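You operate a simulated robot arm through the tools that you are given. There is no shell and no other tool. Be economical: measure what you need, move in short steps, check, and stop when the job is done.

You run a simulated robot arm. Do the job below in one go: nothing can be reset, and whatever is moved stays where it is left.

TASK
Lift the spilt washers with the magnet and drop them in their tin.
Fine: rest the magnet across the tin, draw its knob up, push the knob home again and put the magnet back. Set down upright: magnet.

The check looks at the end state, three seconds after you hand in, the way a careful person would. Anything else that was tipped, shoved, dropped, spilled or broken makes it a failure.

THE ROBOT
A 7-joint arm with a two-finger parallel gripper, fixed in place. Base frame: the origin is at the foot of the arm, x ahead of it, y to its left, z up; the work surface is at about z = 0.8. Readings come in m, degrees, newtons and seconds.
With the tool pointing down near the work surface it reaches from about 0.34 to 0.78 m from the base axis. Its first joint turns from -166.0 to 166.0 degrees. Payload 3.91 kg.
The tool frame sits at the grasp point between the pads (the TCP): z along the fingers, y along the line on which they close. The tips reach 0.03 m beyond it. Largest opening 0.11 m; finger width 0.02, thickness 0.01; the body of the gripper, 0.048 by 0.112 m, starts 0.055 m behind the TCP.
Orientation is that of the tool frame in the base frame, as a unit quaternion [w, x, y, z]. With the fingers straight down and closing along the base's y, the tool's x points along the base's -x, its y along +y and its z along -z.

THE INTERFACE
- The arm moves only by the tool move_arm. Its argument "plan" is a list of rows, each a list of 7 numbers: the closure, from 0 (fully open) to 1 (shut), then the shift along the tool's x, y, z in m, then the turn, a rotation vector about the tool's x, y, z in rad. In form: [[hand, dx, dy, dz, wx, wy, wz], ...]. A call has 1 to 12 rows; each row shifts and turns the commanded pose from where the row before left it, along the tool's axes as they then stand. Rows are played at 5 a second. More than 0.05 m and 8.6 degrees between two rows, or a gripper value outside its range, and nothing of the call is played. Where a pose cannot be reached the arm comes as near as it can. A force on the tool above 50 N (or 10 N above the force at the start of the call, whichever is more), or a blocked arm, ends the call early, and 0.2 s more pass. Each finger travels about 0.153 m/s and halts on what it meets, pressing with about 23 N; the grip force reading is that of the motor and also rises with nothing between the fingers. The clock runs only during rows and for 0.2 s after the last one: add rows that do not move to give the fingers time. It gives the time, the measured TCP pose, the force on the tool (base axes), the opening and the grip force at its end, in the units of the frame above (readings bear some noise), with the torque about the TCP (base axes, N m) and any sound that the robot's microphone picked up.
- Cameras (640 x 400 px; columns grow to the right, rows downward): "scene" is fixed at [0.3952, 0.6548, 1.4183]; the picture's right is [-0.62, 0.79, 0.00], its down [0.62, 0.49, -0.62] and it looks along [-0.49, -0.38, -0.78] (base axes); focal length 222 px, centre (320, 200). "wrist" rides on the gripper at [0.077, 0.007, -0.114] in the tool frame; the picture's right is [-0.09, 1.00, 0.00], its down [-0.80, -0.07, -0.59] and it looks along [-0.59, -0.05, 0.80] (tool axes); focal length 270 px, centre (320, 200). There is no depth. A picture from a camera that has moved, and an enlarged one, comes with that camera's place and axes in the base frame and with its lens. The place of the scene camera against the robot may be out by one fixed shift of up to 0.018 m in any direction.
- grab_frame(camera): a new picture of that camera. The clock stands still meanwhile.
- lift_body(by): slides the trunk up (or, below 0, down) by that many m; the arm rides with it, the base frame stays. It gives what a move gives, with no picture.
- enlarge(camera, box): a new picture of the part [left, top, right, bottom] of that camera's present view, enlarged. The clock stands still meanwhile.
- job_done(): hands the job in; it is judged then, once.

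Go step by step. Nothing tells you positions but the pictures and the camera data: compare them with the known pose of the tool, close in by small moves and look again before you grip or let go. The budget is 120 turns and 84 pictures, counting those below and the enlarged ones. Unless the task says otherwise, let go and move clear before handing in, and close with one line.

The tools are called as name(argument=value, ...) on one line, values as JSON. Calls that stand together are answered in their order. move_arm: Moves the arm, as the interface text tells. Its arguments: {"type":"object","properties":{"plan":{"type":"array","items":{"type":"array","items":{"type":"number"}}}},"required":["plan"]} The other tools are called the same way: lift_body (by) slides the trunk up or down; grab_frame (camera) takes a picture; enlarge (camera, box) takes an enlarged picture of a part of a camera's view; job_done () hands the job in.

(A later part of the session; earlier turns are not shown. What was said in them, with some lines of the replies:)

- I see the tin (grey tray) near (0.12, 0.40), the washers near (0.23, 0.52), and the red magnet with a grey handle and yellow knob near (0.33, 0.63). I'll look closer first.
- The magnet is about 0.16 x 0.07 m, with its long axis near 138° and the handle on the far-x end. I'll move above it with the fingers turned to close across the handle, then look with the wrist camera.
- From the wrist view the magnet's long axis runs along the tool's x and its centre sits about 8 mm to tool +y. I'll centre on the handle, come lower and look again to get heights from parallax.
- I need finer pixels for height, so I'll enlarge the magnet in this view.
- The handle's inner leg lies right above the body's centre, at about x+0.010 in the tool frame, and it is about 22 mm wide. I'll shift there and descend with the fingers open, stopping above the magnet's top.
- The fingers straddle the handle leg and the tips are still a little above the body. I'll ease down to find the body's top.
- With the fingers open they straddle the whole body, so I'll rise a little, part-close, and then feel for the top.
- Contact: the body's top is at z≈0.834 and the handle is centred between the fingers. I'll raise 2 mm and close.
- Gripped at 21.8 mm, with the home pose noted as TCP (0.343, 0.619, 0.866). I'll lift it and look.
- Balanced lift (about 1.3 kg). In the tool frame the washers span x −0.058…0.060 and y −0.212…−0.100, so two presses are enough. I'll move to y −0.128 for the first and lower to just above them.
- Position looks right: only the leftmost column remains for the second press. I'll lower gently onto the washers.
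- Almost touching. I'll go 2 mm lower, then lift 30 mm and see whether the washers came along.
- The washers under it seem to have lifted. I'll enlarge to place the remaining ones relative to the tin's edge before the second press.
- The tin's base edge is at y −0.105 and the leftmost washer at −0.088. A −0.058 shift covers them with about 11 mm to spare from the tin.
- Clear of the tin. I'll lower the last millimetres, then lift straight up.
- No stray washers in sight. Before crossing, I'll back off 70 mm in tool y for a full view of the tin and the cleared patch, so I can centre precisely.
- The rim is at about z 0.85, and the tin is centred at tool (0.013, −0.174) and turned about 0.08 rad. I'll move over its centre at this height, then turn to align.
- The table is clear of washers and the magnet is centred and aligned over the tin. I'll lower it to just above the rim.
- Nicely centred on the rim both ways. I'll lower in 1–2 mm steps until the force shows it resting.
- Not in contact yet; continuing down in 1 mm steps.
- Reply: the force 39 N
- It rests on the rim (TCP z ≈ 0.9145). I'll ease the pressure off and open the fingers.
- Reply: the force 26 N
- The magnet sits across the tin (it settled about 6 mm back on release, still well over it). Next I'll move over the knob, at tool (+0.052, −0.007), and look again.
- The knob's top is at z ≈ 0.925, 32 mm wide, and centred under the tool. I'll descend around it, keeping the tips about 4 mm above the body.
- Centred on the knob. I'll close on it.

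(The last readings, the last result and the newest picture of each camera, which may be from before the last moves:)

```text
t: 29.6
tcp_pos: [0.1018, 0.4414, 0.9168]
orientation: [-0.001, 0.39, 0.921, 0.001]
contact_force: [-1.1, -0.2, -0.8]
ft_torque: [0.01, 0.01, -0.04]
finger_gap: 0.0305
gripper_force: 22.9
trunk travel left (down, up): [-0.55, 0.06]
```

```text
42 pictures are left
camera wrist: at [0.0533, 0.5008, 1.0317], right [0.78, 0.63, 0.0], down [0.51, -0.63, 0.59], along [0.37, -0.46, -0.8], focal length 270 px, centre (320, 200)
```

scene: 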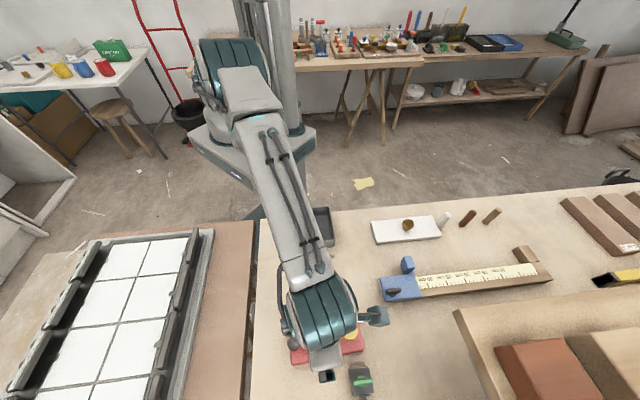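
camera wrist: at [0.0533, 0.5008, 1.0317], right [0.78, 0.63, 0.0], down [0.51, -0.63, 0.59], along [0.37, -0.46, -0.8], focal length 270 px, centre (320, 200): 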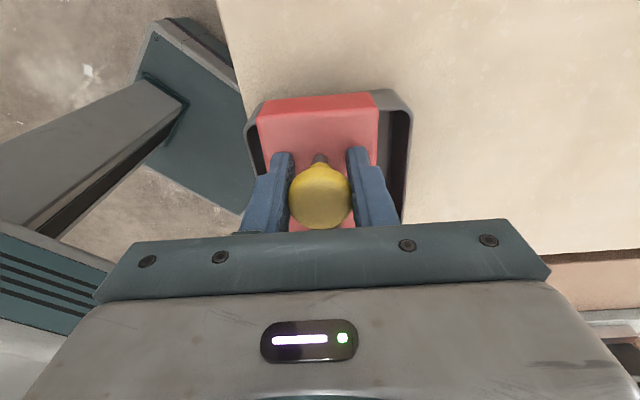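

Gripped at 30.5 mm. I'll draw the knob up in small steps, watching the force.

move_arm(plan=[[1, 0, 0, -0.002, 0, 0, 0], [1, 0, 0, -0.003, 0, 0, 0], [1, 0, 0, -0.003, 0, 0, 0], [1, 0, 0, 0, 0, 0, 0]])

grab_frame(camera="wrist")

enlarge(camera="scene", box=[270, 170, 370, 260])

```text
t: 30.6
tcp_pos: [0.1028, 0.4418, 0.9253]
orientation: [0.0, 0.391, 0.921, 0.0]
contact_force: [-0.3, -1.1, 0.1]
ft_torque: [-0.17, -0.14, 0.0]
finger_gap: 0.0306
gripper_force: 23.0
trunk travel left (down, up): [-0.55, 0.06]
```

```text
41 pictures are left
camera wrist: at [0.0534, 0.5008, 1.04], right [0.78, 0.63, 0.0], down [0.51, -0.63, 0.59], along [0.37, -0.46, -0.8], focal length 270 px, centre (320, 200)
```

wrist: 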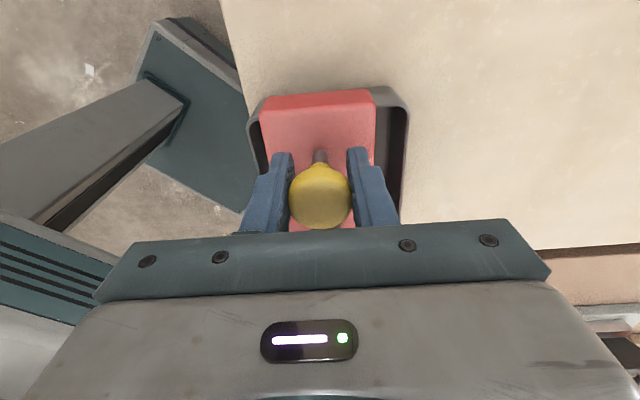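

```text
4.44 times, centred on (320, 215) of scene
camera zoom: at [0.3952, 0.6548, 1.4183], right [-0.62, 0.79, 0.0], down [0.62, 0.49, -0.62], along [-0.49, -0.38, -0.78], focal length 989 px, centre (320, 133)
```

zoom: 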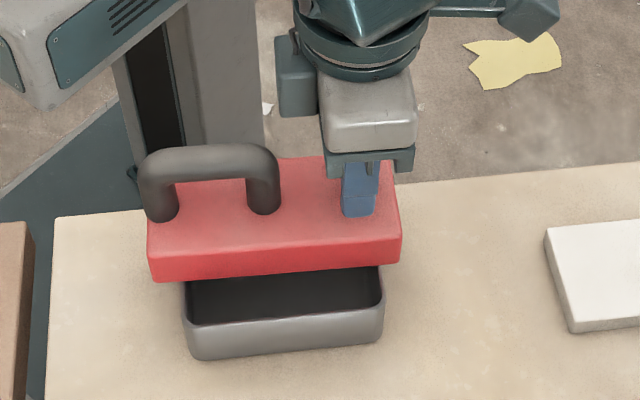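

The knob slides up freely while the magnet stays put. I'll keep drawing until the stop shows in the force.

move_arm(plan=[[1, 0, 0, -0.003, 0, 0, 0], [1, 0, 0, -0.002, 0, 0, 0], [1, 0, 0, 0, 0, 0, 0]])

enlarge(camera="scene", box=[270, 170, 370, 260])

```text
t: 31.4
tcp_pos: [0.103, 0.4414, 0.9304]
orientation: [0.001, 0.39, 0.921, 0.001]
contact_force: [0.1, -1.2, 0.5]
ft_torque: [-0.08, -0.08, -0.01]
finger_gap: 0.0308
gripper_force: 23.4
trunk travel left (down, up): [-0.55, 0.06]
```

```text
4.44 times, centred on (320, 215) of scene
camera zoom: at [0.3952, 0.6548, 1.4183], right [-0.62, 0.79, 0.0], down [0.62, 0.49, -0.62], along [-0.49, -0.38, -0.78], focal length 989 px, centre (320, 133)
```

zoom: 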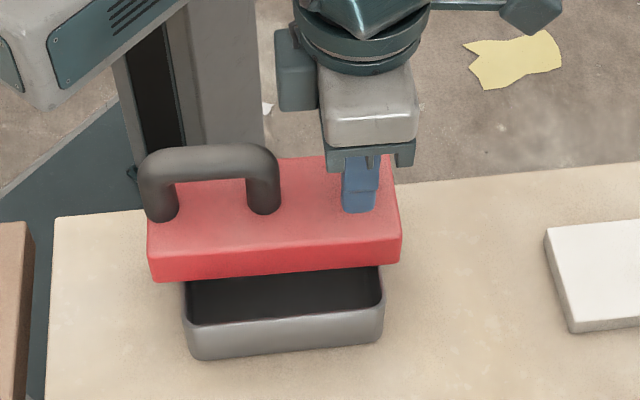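

move_arm(plan=[[1, 0, 0, -0.003, 0, 0, 0], [1, 0, 0, -0.002, 0, 0, 0], [1, 0, 0, 0, 0, 0, 0]])

move_arm(plan=[[1, 0, 0, -0.002, 0, 0, 0], [1, 0, 0, -0.002, 0, 0, 0], [1, 0, 0, 0, 0, 0, 0]])

enlarge(camera="scene", box=[270, 170, 370, 260])

grab_frame(camera="wrist")

```text
t: 32.2
tcp_pos: [0.1022, 0.4422, 0.9368]
orientation: [0.0, 0.391, 0.92, 0.0]
contact_force: [0.3, 0.1, 0.5]
ft_torque: [-0.08, -0.05, 0.05]
finger_gap: 0.0305
gripper_force: 23.3
trunk travel left (down, up): [-0.55, 0.06]
```

```text
t: 33.0
tcp_pos: [0.1016, 0.4422, 0.939]
orientation: [-0.001, 0.391, 0.92, -0.001]
contact_force: [-0.6, 1.6, -0.2]
ft_torque: [-0.07, -0.06, 0.0]
finger_gap: 0.0308
gripper_force: 22.3
trunk travel left (down, up): [-0.55, 0.06]
```

```text
4.44 times, centred on (320, 215) of scene
camera zoom: at [0.3952, 0.6548, 1.4183], right [-0.62, 0.79, 0.0], down [0.62, 0.49, -0.62], along [-0.49, -0.38, -0.78], focal length 989 px, centre (320, 133)
```

zoom: 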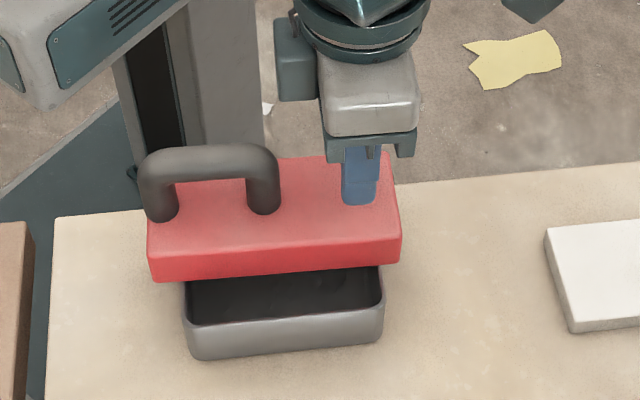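

```text
37 pictures are left
camera wrist: at [0.0534, 0.5007, 1.0535], right [0.78, 0.63, 0.0], down [0.51, -0.63, 0.59], along [0.37, -0.46, -0.8], focal length 270 px, centre (320, 200)
```

wrist: 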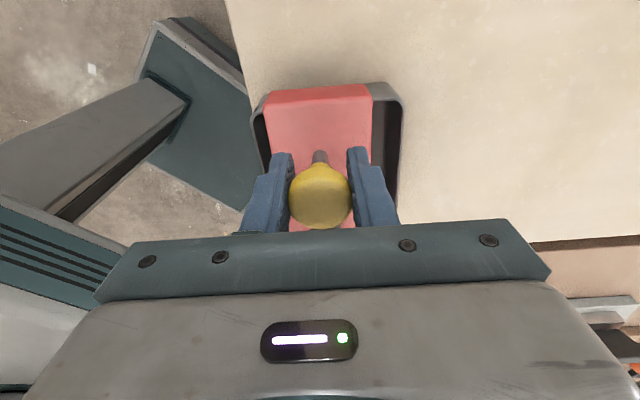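

Something dark now shows in the tin, so washers may already have dropped. I'll draw a few more millimetres and enlarge the tin interior.

move_arm(plan=[[1, 0, 0, -0.002, 0, 0, 0], [1, 0, 0, -0.002, 0, 0, 0], [1, 0, 0, 0, 0, 0, 0]])

enlarge(camera="scene", box=[290, 215, 350, 255])

```text
t: 33.8
tcp_pos: [0.1022, 0.4421, 0.9434]
orientation: [-0.001, 0.391, 0.92, 0.0]
contact_force: [-1.7, 1.3, 0.1]
ft_torque: [-0.07, 0.0, 0.04]
finger_gap: 0.0304
gripper_force: 23.4
trunk travel left (down, up): [-0.55, 0.06]
```

```text
10.00 times, centred on (320, 235) of scene
camera zoom: at [0.3952, 0.6548, 1.4183], right [-0.62, 0.79, 0.0], down [0.62, 0.49, -0.62], along [-0.49, -0.38, -0.78], focal length 2225 px, centre (320, -150)
```

zoom: 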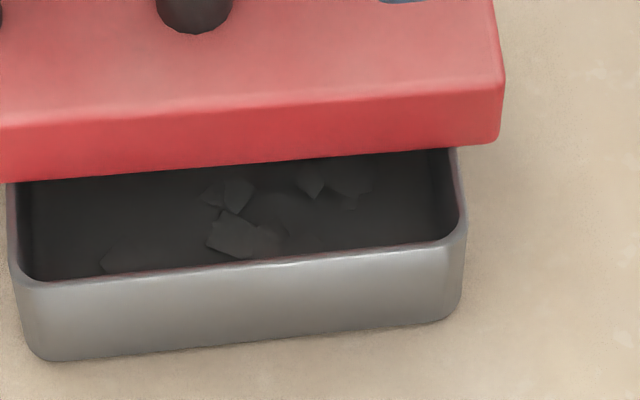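

Washers are lying in the tin. I'll draw a bit further in case the stop is just ahead.

move_arm(plan=[[1, 0, 0, -0.002, 0, 0, 0], [1, 0, 0, -0.002, 0, 0, 0], [1, 0, 0, 0, 0, 0, 0]])

enlarge(camera="scene", box=[270, 170, 370, 260])

```text
t: 34.6
tcp_pos: [0.1038, 0.441, 0.9481]
orientation: [0.0, 0.391, 0.92, 0.0]
contact_force: [-1.1, 0.5, -0.6]
ft_torque: [-0.06, -0.06, -0.01]
finger_gap: 0.0307
gripper_force: 23.5
trunk travel left (down, up): [-0.55, 0.06]
```

```text
4.44 times, centred on (320, 215) of scene
camera zoom: at [0.3952, 0.6548, 1.4183], right [-0.62, 0.79, 0.0], down [0.62, 0.49, -0.62], along [-0.49, -0.38, -0.78], focal length 989 px, centre (320, 133)
```

zoom: 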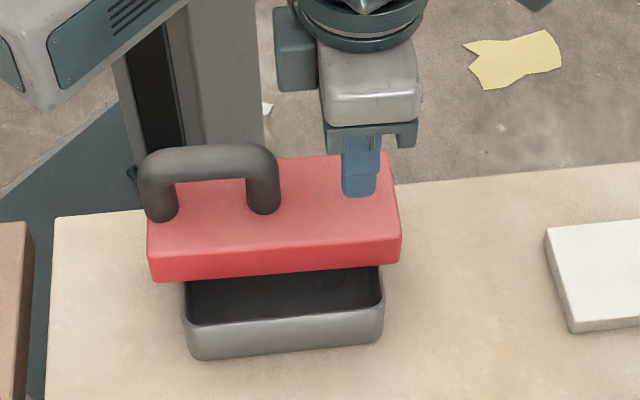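

The stroke is 31 mm and the washers are released, so I won't draw further. I'll push the knob home by the same path.

move_arm(plan=[[1, 0, 0, 0.006, 0, 0, 0], [1, 0, 0, 0.006, 0, 0, 0], [1, 0, 0, 0.006, 0, 0, 0], [1, 0, 0, 0.006, 0, 0, 0], [1, 0, 0, 0.004, 0, 0, 0], [1, 0, 0, 0, 0, 0, 0]])

move_arm(plan=[[1, 0, 0, 0.002, 0, 0, 0], [1, 0, 0, 0.001, 0, 0, 0], [1, 0, 0, 0, 0, 0, 0]])

enlarge(camera="scene", box=[270, 170, 370, 260])

```text
t: 36.0
tcp_pos: [0.1034, 0.4424, 0.9195]
orientation: [0.0, 0.391, 0.921, -0.001]
contact_force: [-0.8, 2.2, 0.1]
ft_torque: [0.2, 0.16, -0.03]
finger_gap: 0.0306
gripper_force: 23.1
trunk travel left (down, up): [-0.55, 0.06]
```

```text
t: 36.8
tcp_pos: [0.1019, 0.4415, 0.916]
orientation: [0.0, 0.391, 0.92, 0.001]
contact_force: [-1.1, -0.3, 7.2]
ft_torque: [-0.11, -0.14, 0.03]
finger_gap: 0.0307
gripper_force: 23.2
trunk travel left (down, up): [-0.55, 0.06]
```

```text
4.44 times, centred on (320, 215) of scene
camera zoom: at [0.3952, 0.6548, 1.4183], right [-0.62, 0.79, 0.0], down [0.62, 0.49, -0.62], along [-0.49, -0.38, -0.78], focal length 989 px, centre (320, 133)
```

zoom: 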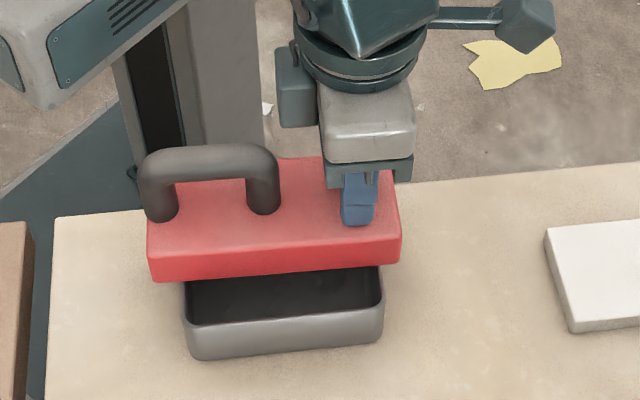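

The knob is home (7 N against its stop at the starting height). I'll release it, rise, and go back over the handle.

move_arm(plan=[[1, 0, 0, -0.0008, 0, 0, 0], [0.5, 0, 0, 0, 0, 0, 0], [0.5, 0, 0, 0, 0, 0, 0], [0.5, 0, 0, -0.03, 0, 0, 0], [0.5, 0, 0, -0.04, 0, 0, 0], [0.5, -0.026, 0, 0, 0, 0, 0], [0.5, -0.026, 0, 0, 0, 0, 0], [0.5, 0, 0, 0, 0, 0, 0]])

grab_frame(camera="wrist")

enlarge(camera="scene", box=[270, 170, 370, 260])

```text
t: 38.6
tcp_pos: [0.1377, 0.404, 0.9875]
orientation: [0.0, 0.39, 0.921, 0.0]
contact_force: [0.4, 0.4, 0.1]
ft_torque: [-0.02, -0.02, -0.01]
finger_gap: 0.0552
gripper_force: 0.2
trunk travel left (down, up): [-0.55, 0.06]
```

```text
33 pictures are left
camera wrist: at [0.0896, 0.4624, 1.101], right [0.78, 0.63, 0.0], down [0.51, -0.63, 0.59], along [0.37, -0.46, -0.8], focal length 270 px, centre (320, 200)
```

wrist: 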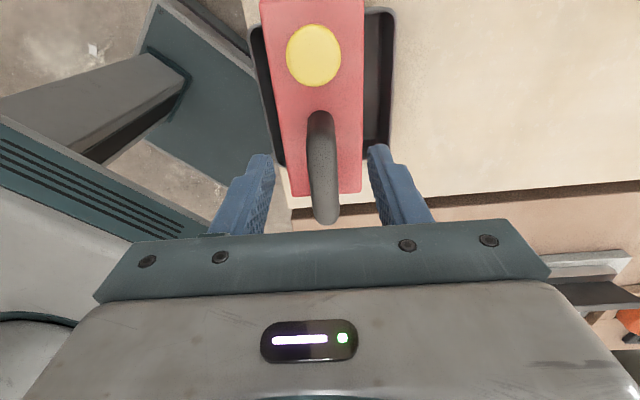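

```text
4.44 times, centred on (320, 215) of scene
camera zoom: at [0.3952, 0.6548, 1.4183], right [-0.62, 0.79, 0.0], down [0.62, 0.49, -0.62], along [-0.49, -0.38, -0.78], focal length 989 px, centre (320, 133)
```

zoom: 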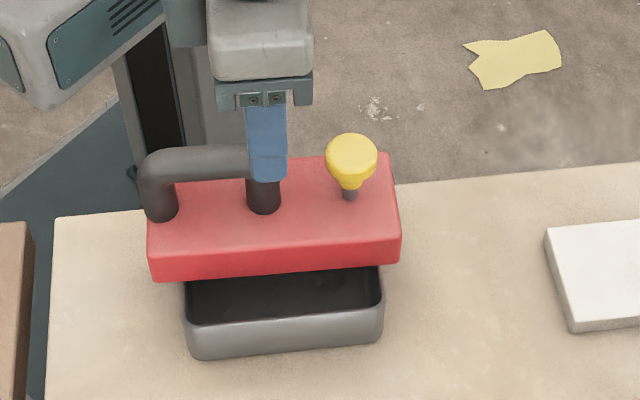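

The knob is fully home and the handle is centred. I'll descend to the earlier grip height and close on the handle.

move_arm(plan=[[0.5, 0.003, 0.001, 0.02, 0, 0, 0], [0.5, 0, 0, 0.03, 0, 0, 0], [0.5, 0, 0, 0.015, 0, 0, 0], [0.5, 0, 0, 0.006, 0, 0, 0], [0.5, 0, 0, 0, 0, 0, 0]])

grab_frame(camera="wrist")

```text
t: 39.8
tcp_pos: [0.1375, 0.4059, 0.915]
orientation: [0.0, 0.39, 0.921, 0.0]
contact_force: [0.0, -0.4, 0.1]
ft_torque: [-0.02, 0.02, 0.0]
finger_gap: 0.055
gripper_force: 0.0
trunk travel left (down, up): [-0.55, 0.06]
```

```text
31 pictures are left
camera wrist: at [0.0881, 0.4657, 1.0292], right [0.78, 0.63, 0.0], down [0.51, -0.63, 0.59], along [0.37, -0.46, -0.8], focal length 270 px, centre (320, 200)
```

wrist: 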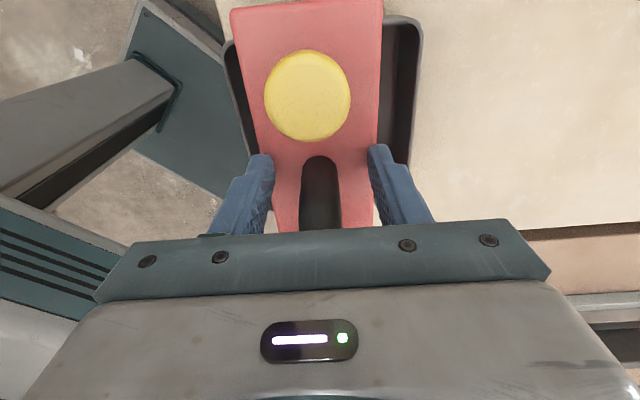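

Slightly too far along +x compared with the first grip, so I'll shift back 4 mm and close.

move_arm(plan=[[0.5, -0.004, 0, 0, 0, 0, 0], [0.65, 0, 0, 0, 0, 0, 0], [0.8, 0, 0, 0, 0, 0, 0], [1, 0, 0, 0, 0, 0, 0], [1, 0, 0, 0, 0, 0, 0], [1, 0, 0, 0, 0, 0, 0]])

move_arm(plan=[[1, 0, 0, -0.003, 0, 0, 0], [1, 0, 0, -0.007, 0, 0, 0], [1, 0, 0, -0.02, 0, 0, 0], [1, 0, 0, -0.03, 0, 0, 0], [1, 0, 0, 0, 0, 0, 0]])

enlarge(camera="scene", box=[270, 170, 370, 260])

grab_frame(camera="wrist")

```text
t: 41.2
tcp_pos: [0.1393, 0.4034, 0.916]
orientation: [0.0, 0.39, 0.921, 0.001]
contact_force: [-2.7, -2.8, -0.3]
ft_torque: [0.01, -0.05, -0.02]
finger_gap: 0.0219
gripper_force: 22.8
trunk travel left (down, up): [-0.55, 0.06]
```

```text
t: 42.4
tcp_pos: [0.1396, 0.4056, 0.9767]
orientation: [0.0, 0.39, 0.921, -0.001]
contact_force: [0.2, 0.6, -13.0]
ft_torque: [0.06, 0.02, 0.0]
finger_gap: 0.0221
gripper_force: 22.7
trunk travel left (down, up): [-0.55, 0.06]
```

```text
4.44 times, centred on (320, 215) of scene
camera zoom: at [0.3952, 0.6548, 1.4183], right [-0.62, 0.79, 0.0], down [0.62, 0.49, -0.62], along [-0.49, -0.38, -0.78], focal length 989 px, centre (320, 133)
```

zoom: 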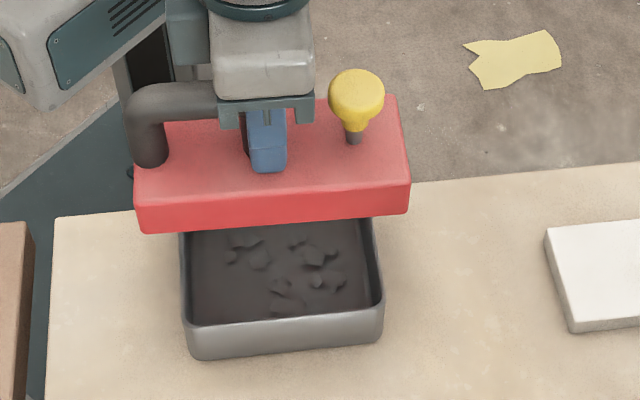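

```text
29 pictures are left
camera wrist: at [0.091, 0.4644, 1.0902], right [0.78, 0.63, 0.0], down [0.51, -0.62, 0.6], along [0.37, -0.46, -0.8], focal length 270 px, centre (320, 200)
```

wrist: 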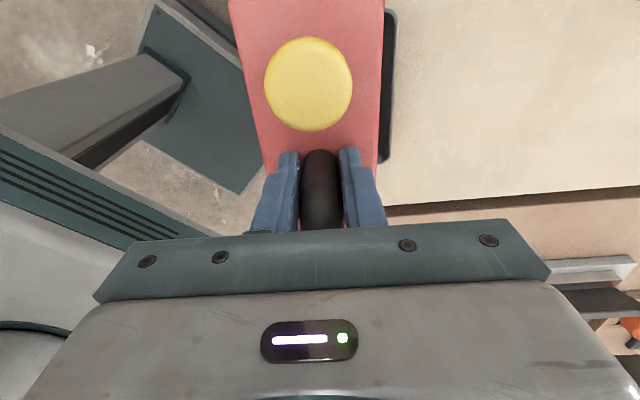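

All the washers I can see are in the tin, the tin hasn't moved, and the grip matches the first one exactly. I'll carry the magnet back to above its home pose.

move_arm(plan=[[1, 0, 0, 0, 0, 0, -0.08], [1, -0.00143, 0.0422, 0, 0, 0, 0], [1, -0.00143, 0.0422, 0, 0, 0, 0], [1, -0.00143, 0.0422, 0, 0, 0, 0], [1, -0.00143, 0.0422, 0, 0, 0, 0], [1, -0.00143, 0.0422, 0, 0, 0, 0], [1, -0.00143, 0.0422, 0, 0, 0, 0], [1, -0.00143, 0.0422, 0, 0, 0, 0], [1, 0, 0, 0, 0, 0, 0], [1, 0, 0, 0, 0, 0, 0]])

enlarge(camera="scene", box=[290, 200, 350, 250])

grab_frame(camera="scene")

```text
t: 44.6
tcp_pos: [0.3428, 0.6208, 0.9751]
orientation: [-0.001, 0.353, 0.936, -0.002]
contact_force: [-0.4, 0.8, -13.1]
ft_torque: [0.07, 0.04, -0.01]
finger_gap: 0.0219
gripper_force: 23.4
trunk travel left (down, up): [-0.55, 0.06]
```

```text
8.00 times, centred on (320, 225) of scene
camera zoom: at [0.3952, 0.6548, 1.4183], right [-0.62, 0.79, 0.0], down [0.62, 0.49, -0.62], along [-0.49, -0.38, -0.78], focal length 1780 px, centre (320, 0)
```

zoom: 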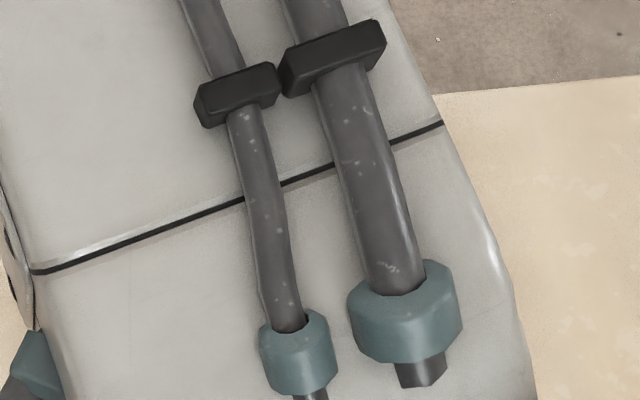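

```text
27 pictures are left
```

scene: 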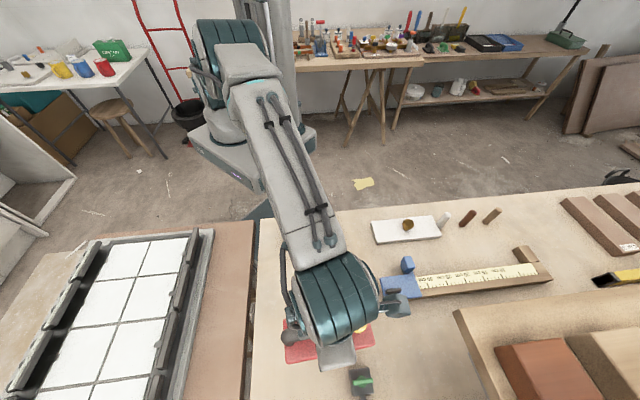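

I'm above the home spot. Before setting down, I'll check the tin with the wrist camera to be sure no washers are left on the magnet.

enlarge(camera="wrist", box=[0, 0, 240, 200])

```text
2.00 times, centred on (120, 100) of wrist
camera zoom: at [0.2894, 0.6765, 1.0889], right [0.72, 0.69, 0.0], down [0.55, -0.58, 0.6], along [0.41, -0.43, -0.8], focal length 541 px, centre (720, 400)
```

zoom: 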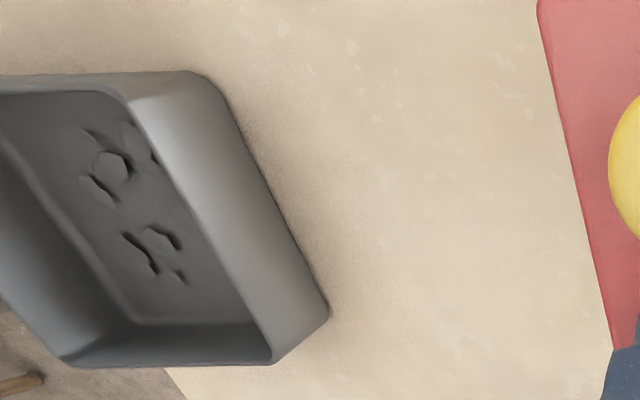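

The table is clear and the washers lie in the tin. I'll set the magnet down; early contact would reveal any washer left underneath.

move_arm(plan=[[1, 0, 0, 0.04, 0, 0, 0], [1, 0, 0, 0.04, 0, 0, 0], [1, 0, 0, 0.02, 0, 0, 0], [1, 0, 0, 0.006, 0, 0, 0], [1, 0, 0, 0, 0, 0, 0]])

move_arm(plan=[[1, 0, 0, 0.001, 0, 0, 0], [1, 0, 0, 0.001, 0, 0, 0], [1, 0, 0, 0, 0, 0, 0]])

grab_frame(camera="wrist")

```text
t: 45.8
tcp_pos: [0.3424, 0.6215, 0.8683]
orientation: [0.0, 0.352, 0.936, -0.001]
contact_force: [0.4, 0.0, -11.6]
ft_torque: [0.06, 0.03, -0.02]
finger_gap: 0.0217
gripper_force: 22.8
trunk travel left (down, up): [-0.55, 0.06]
```

```text
t: 46.6
tcp_pos: [0.344, 0.6199, 0.8672]
orientation: [0.0, 0.354, 0.935, -0.001]
contact_force: [0.1, -0.1, -12.4]
ft_torque: [0.05, 0.05, 0.03]
finger_gap: 0.022
gripper_force: 23.1
trunk travel left (down, up): [-0.55, 0.06]
```

```text
25 pictures are left
camera wrist: at [0.2894, 0.6752, 0.9812], right [0.73, 0.69, 0.0], down [0.55, -0.58, 0.59], along [0.41, -0.43, -0.8], focal length 270 px, centre (320, 200)
```

wrist: 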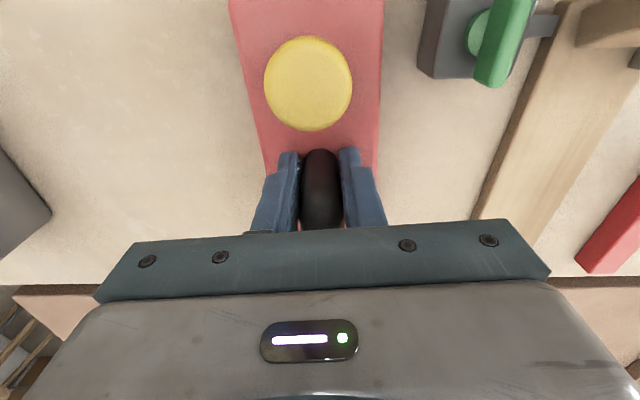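

The view matches the starting grip picture, and there's no contact yet. I'll ease down the last millimetres.

move_arm(plan=[[1, 0, 0, 0.0008, 0, 0, 0], [1, 0, 0, 0.0007, 0, 0, 0], [1, 0, 0, 0, 0, 0, 0]])

```text
t: 47.4
tcp_pos: [0.3429, 0.6205, 0.8659]
orientation: [-0.001, 0.354, 0.935, -0.001]
contact_force: [-0.1, -0.5, -10.7]
ft_torque: [0.1, 0.03, 0.01]
finger_gap: 0.0219
gripper_force: 22.4
trunk travel left (down, up): [-0.55, 0.06]
```

move_arm(plan=[[1, 0, 0, 0.0006, 0, 0, 0], [1, 0, 0, 0, 0, 0, 0]])

```text
t: 48.0
tcp_pos: [0.343, 0.6195, 0.8665]
orientation: [0.0, 0.353, 0.936, 0.0]
contact_force: [0.3, 0.5, -8.3]
ft_torque: [0.08, -0.15, -0.04]
finger_gap: 0.0219
gripper_force: 23.2
trunk travel left (down, up): [-0.55, 0.06]
```

Touching now. One more half millimetre, then I'll release slowly and rise straight up.

move_arm(plan=[[1, 0, 0, 0.0006, 0, 0, 0], [1, 0, 0, 0, 0, 0, 0]])

move_arm(plan=[[0.6, 0, 0, 0, 0, 0, 0], [0.6, 0, 0, 0, 0, 0, 0], [0.6, 0, 0, -0.01, 0, 0, 0], [0.6, 0, 0, -0.03, 0, 0, 0], [0.6, 0, 0, -0.04, 0, 0, 0], [0.6, 0, 0, -0.04, 0, 0, 0], [0.6, 0, 0, -0.04, 0, 0, 0], [0.6, 0, 0, 0, 0, 0, 0]])

grab_frame(camera="wrist")

```text
t: 48.6
tcp_pos: [0.3428, 0.6195, 0.8649]
orientation: [0.0, 0.354, 0.935, 0.0]
contact_force: [-0.3, 1.4, -4.8]
ft_torque: [-0.04, -0.27, -0.07]
finger_gap: 0.0219
gripper_force: 22.9
trunk travel left (down, up): [-0.55, 0.06]
```

```text
t: 50.4
tcp_pos: [0.3438, 0.6187, 1.0261]
orientation: [0.0, 0.353, 0.936, 0.0]
contact_force: [-0.2, -0.3, -0.1]
ft_torque: [0.03, -0.03, 0.02]
finger_gap: 0.044
gripper_force: 0.2
trunk travel left (down, up): [-0.55, 0.06]
```

```text
24 pictures are left
camera wrist: at [0.2896, 0.6743, 1.1404], right [0.73, 0.69, 0.0], down [0.55, -0.58, 0.59], along [0.41, -0.43, -0.8], focal length 270 px, centre (320, 200)
```

wrist: 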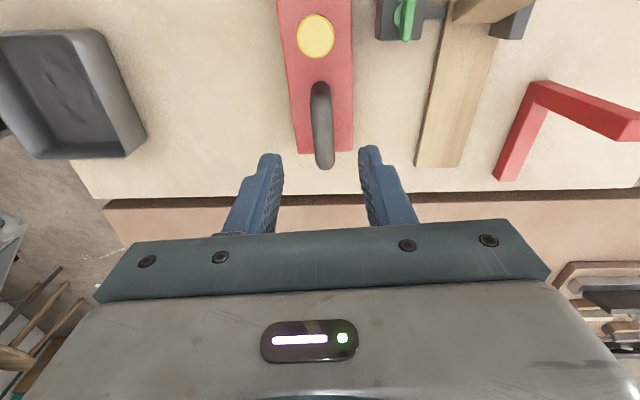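

The magnet stands at home. I'll withdraw the arm to near its start pose for an unobstructed check.

move_arm(plan=[[0.6, 0.0151, -0.0333, -0.014, 0, 0, 0], [0.6, 0.0151, -0.0333, -0.014, 0, 0, 0], [0.6, 0.0151, -0.0333, -0.014, 0, 0, 0], [0.6, 0.0151, -0.0333, -0.014, 0, 0, 0], [0.6, 0.0151, -0.0333, -0.014, 0, 0, 0], [0.6, 0.0151, -0.0333, -0.014, 0, 0, 0], [0.6, 0.0151, -0.0333, -0.014, 0, 0, 0], [0.6, 0.0151, -0.0333, -0.014, 0, 0, 0], [0.6, 0, 0, 0, 0, 0, 0]])

grab_frame(camera="scene")

enlarge(camera="scene", box=[280, 195, 345, 255])

enlarge(camera="scene", box=[260, 290, 400, 400])

```text
t: 52.4
tcp_pos: [0.0741, 0.5011, 1.1387]
orientation: [0.0, 0.355, 0.935, 0.001]
contact_force: [-0.3, -0.9, -0.2]
ft_torque: [-0.01, 0.01, -0.03]
finger_gap: 0.044
gripper_force: 0.0
trunk travel left (down, up): [-0.55, 0.06]
```

```text
23 pictures are left
```

scene: 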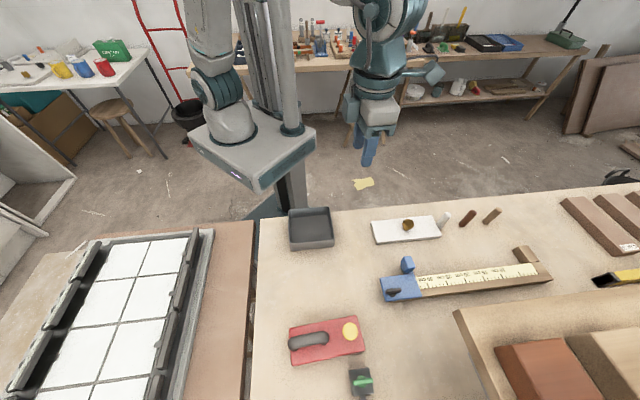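

```text
6.67 times, centred on (312, 225) of scene
camera zoom: at [0.3952, 0.6548, 1.4183], right [-0.62, 0.79, 0.0], down [0.62, 0.49, -0.62], along [-0.49, -0.38, -0.78], focal length 1483 px, centre (370, 33)
```

zoom: 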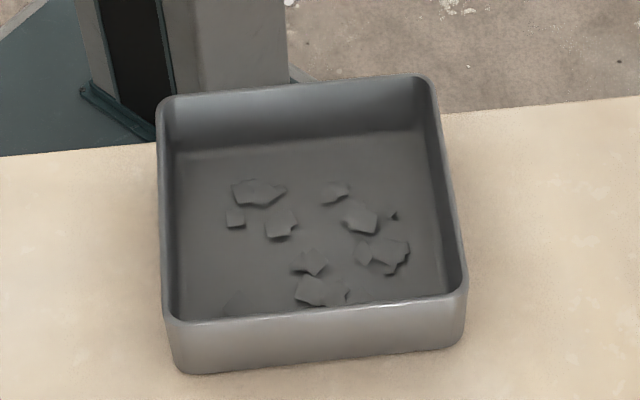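

```text
3.64 times, centred on (330, 345) of scene
camera zoom: at [0.3952, 0.6548, 1.4183], right [-0.62, 0.79, 0.0], down [0.62, 0.49, -0.62], along [-0.49, -0.38, -0.78], focal length 809 px, centre (284, -327)
```

zoom: 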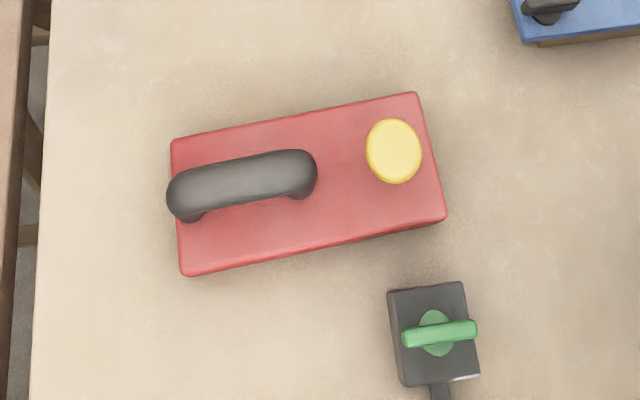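

The magnet is back in its original spot to within about a pixel, upright with its knob home. The tin hasn't moved, the washers are in it, and the table is clear, so I'm handing in.

job_done()

```text
The job is handed in.
```

The job is handed in: the washers are in their tin, with none visible on the table. The magnet stands upright back in its place with its knob home. Some washers overlap in the tin, so I couldn't count every one.
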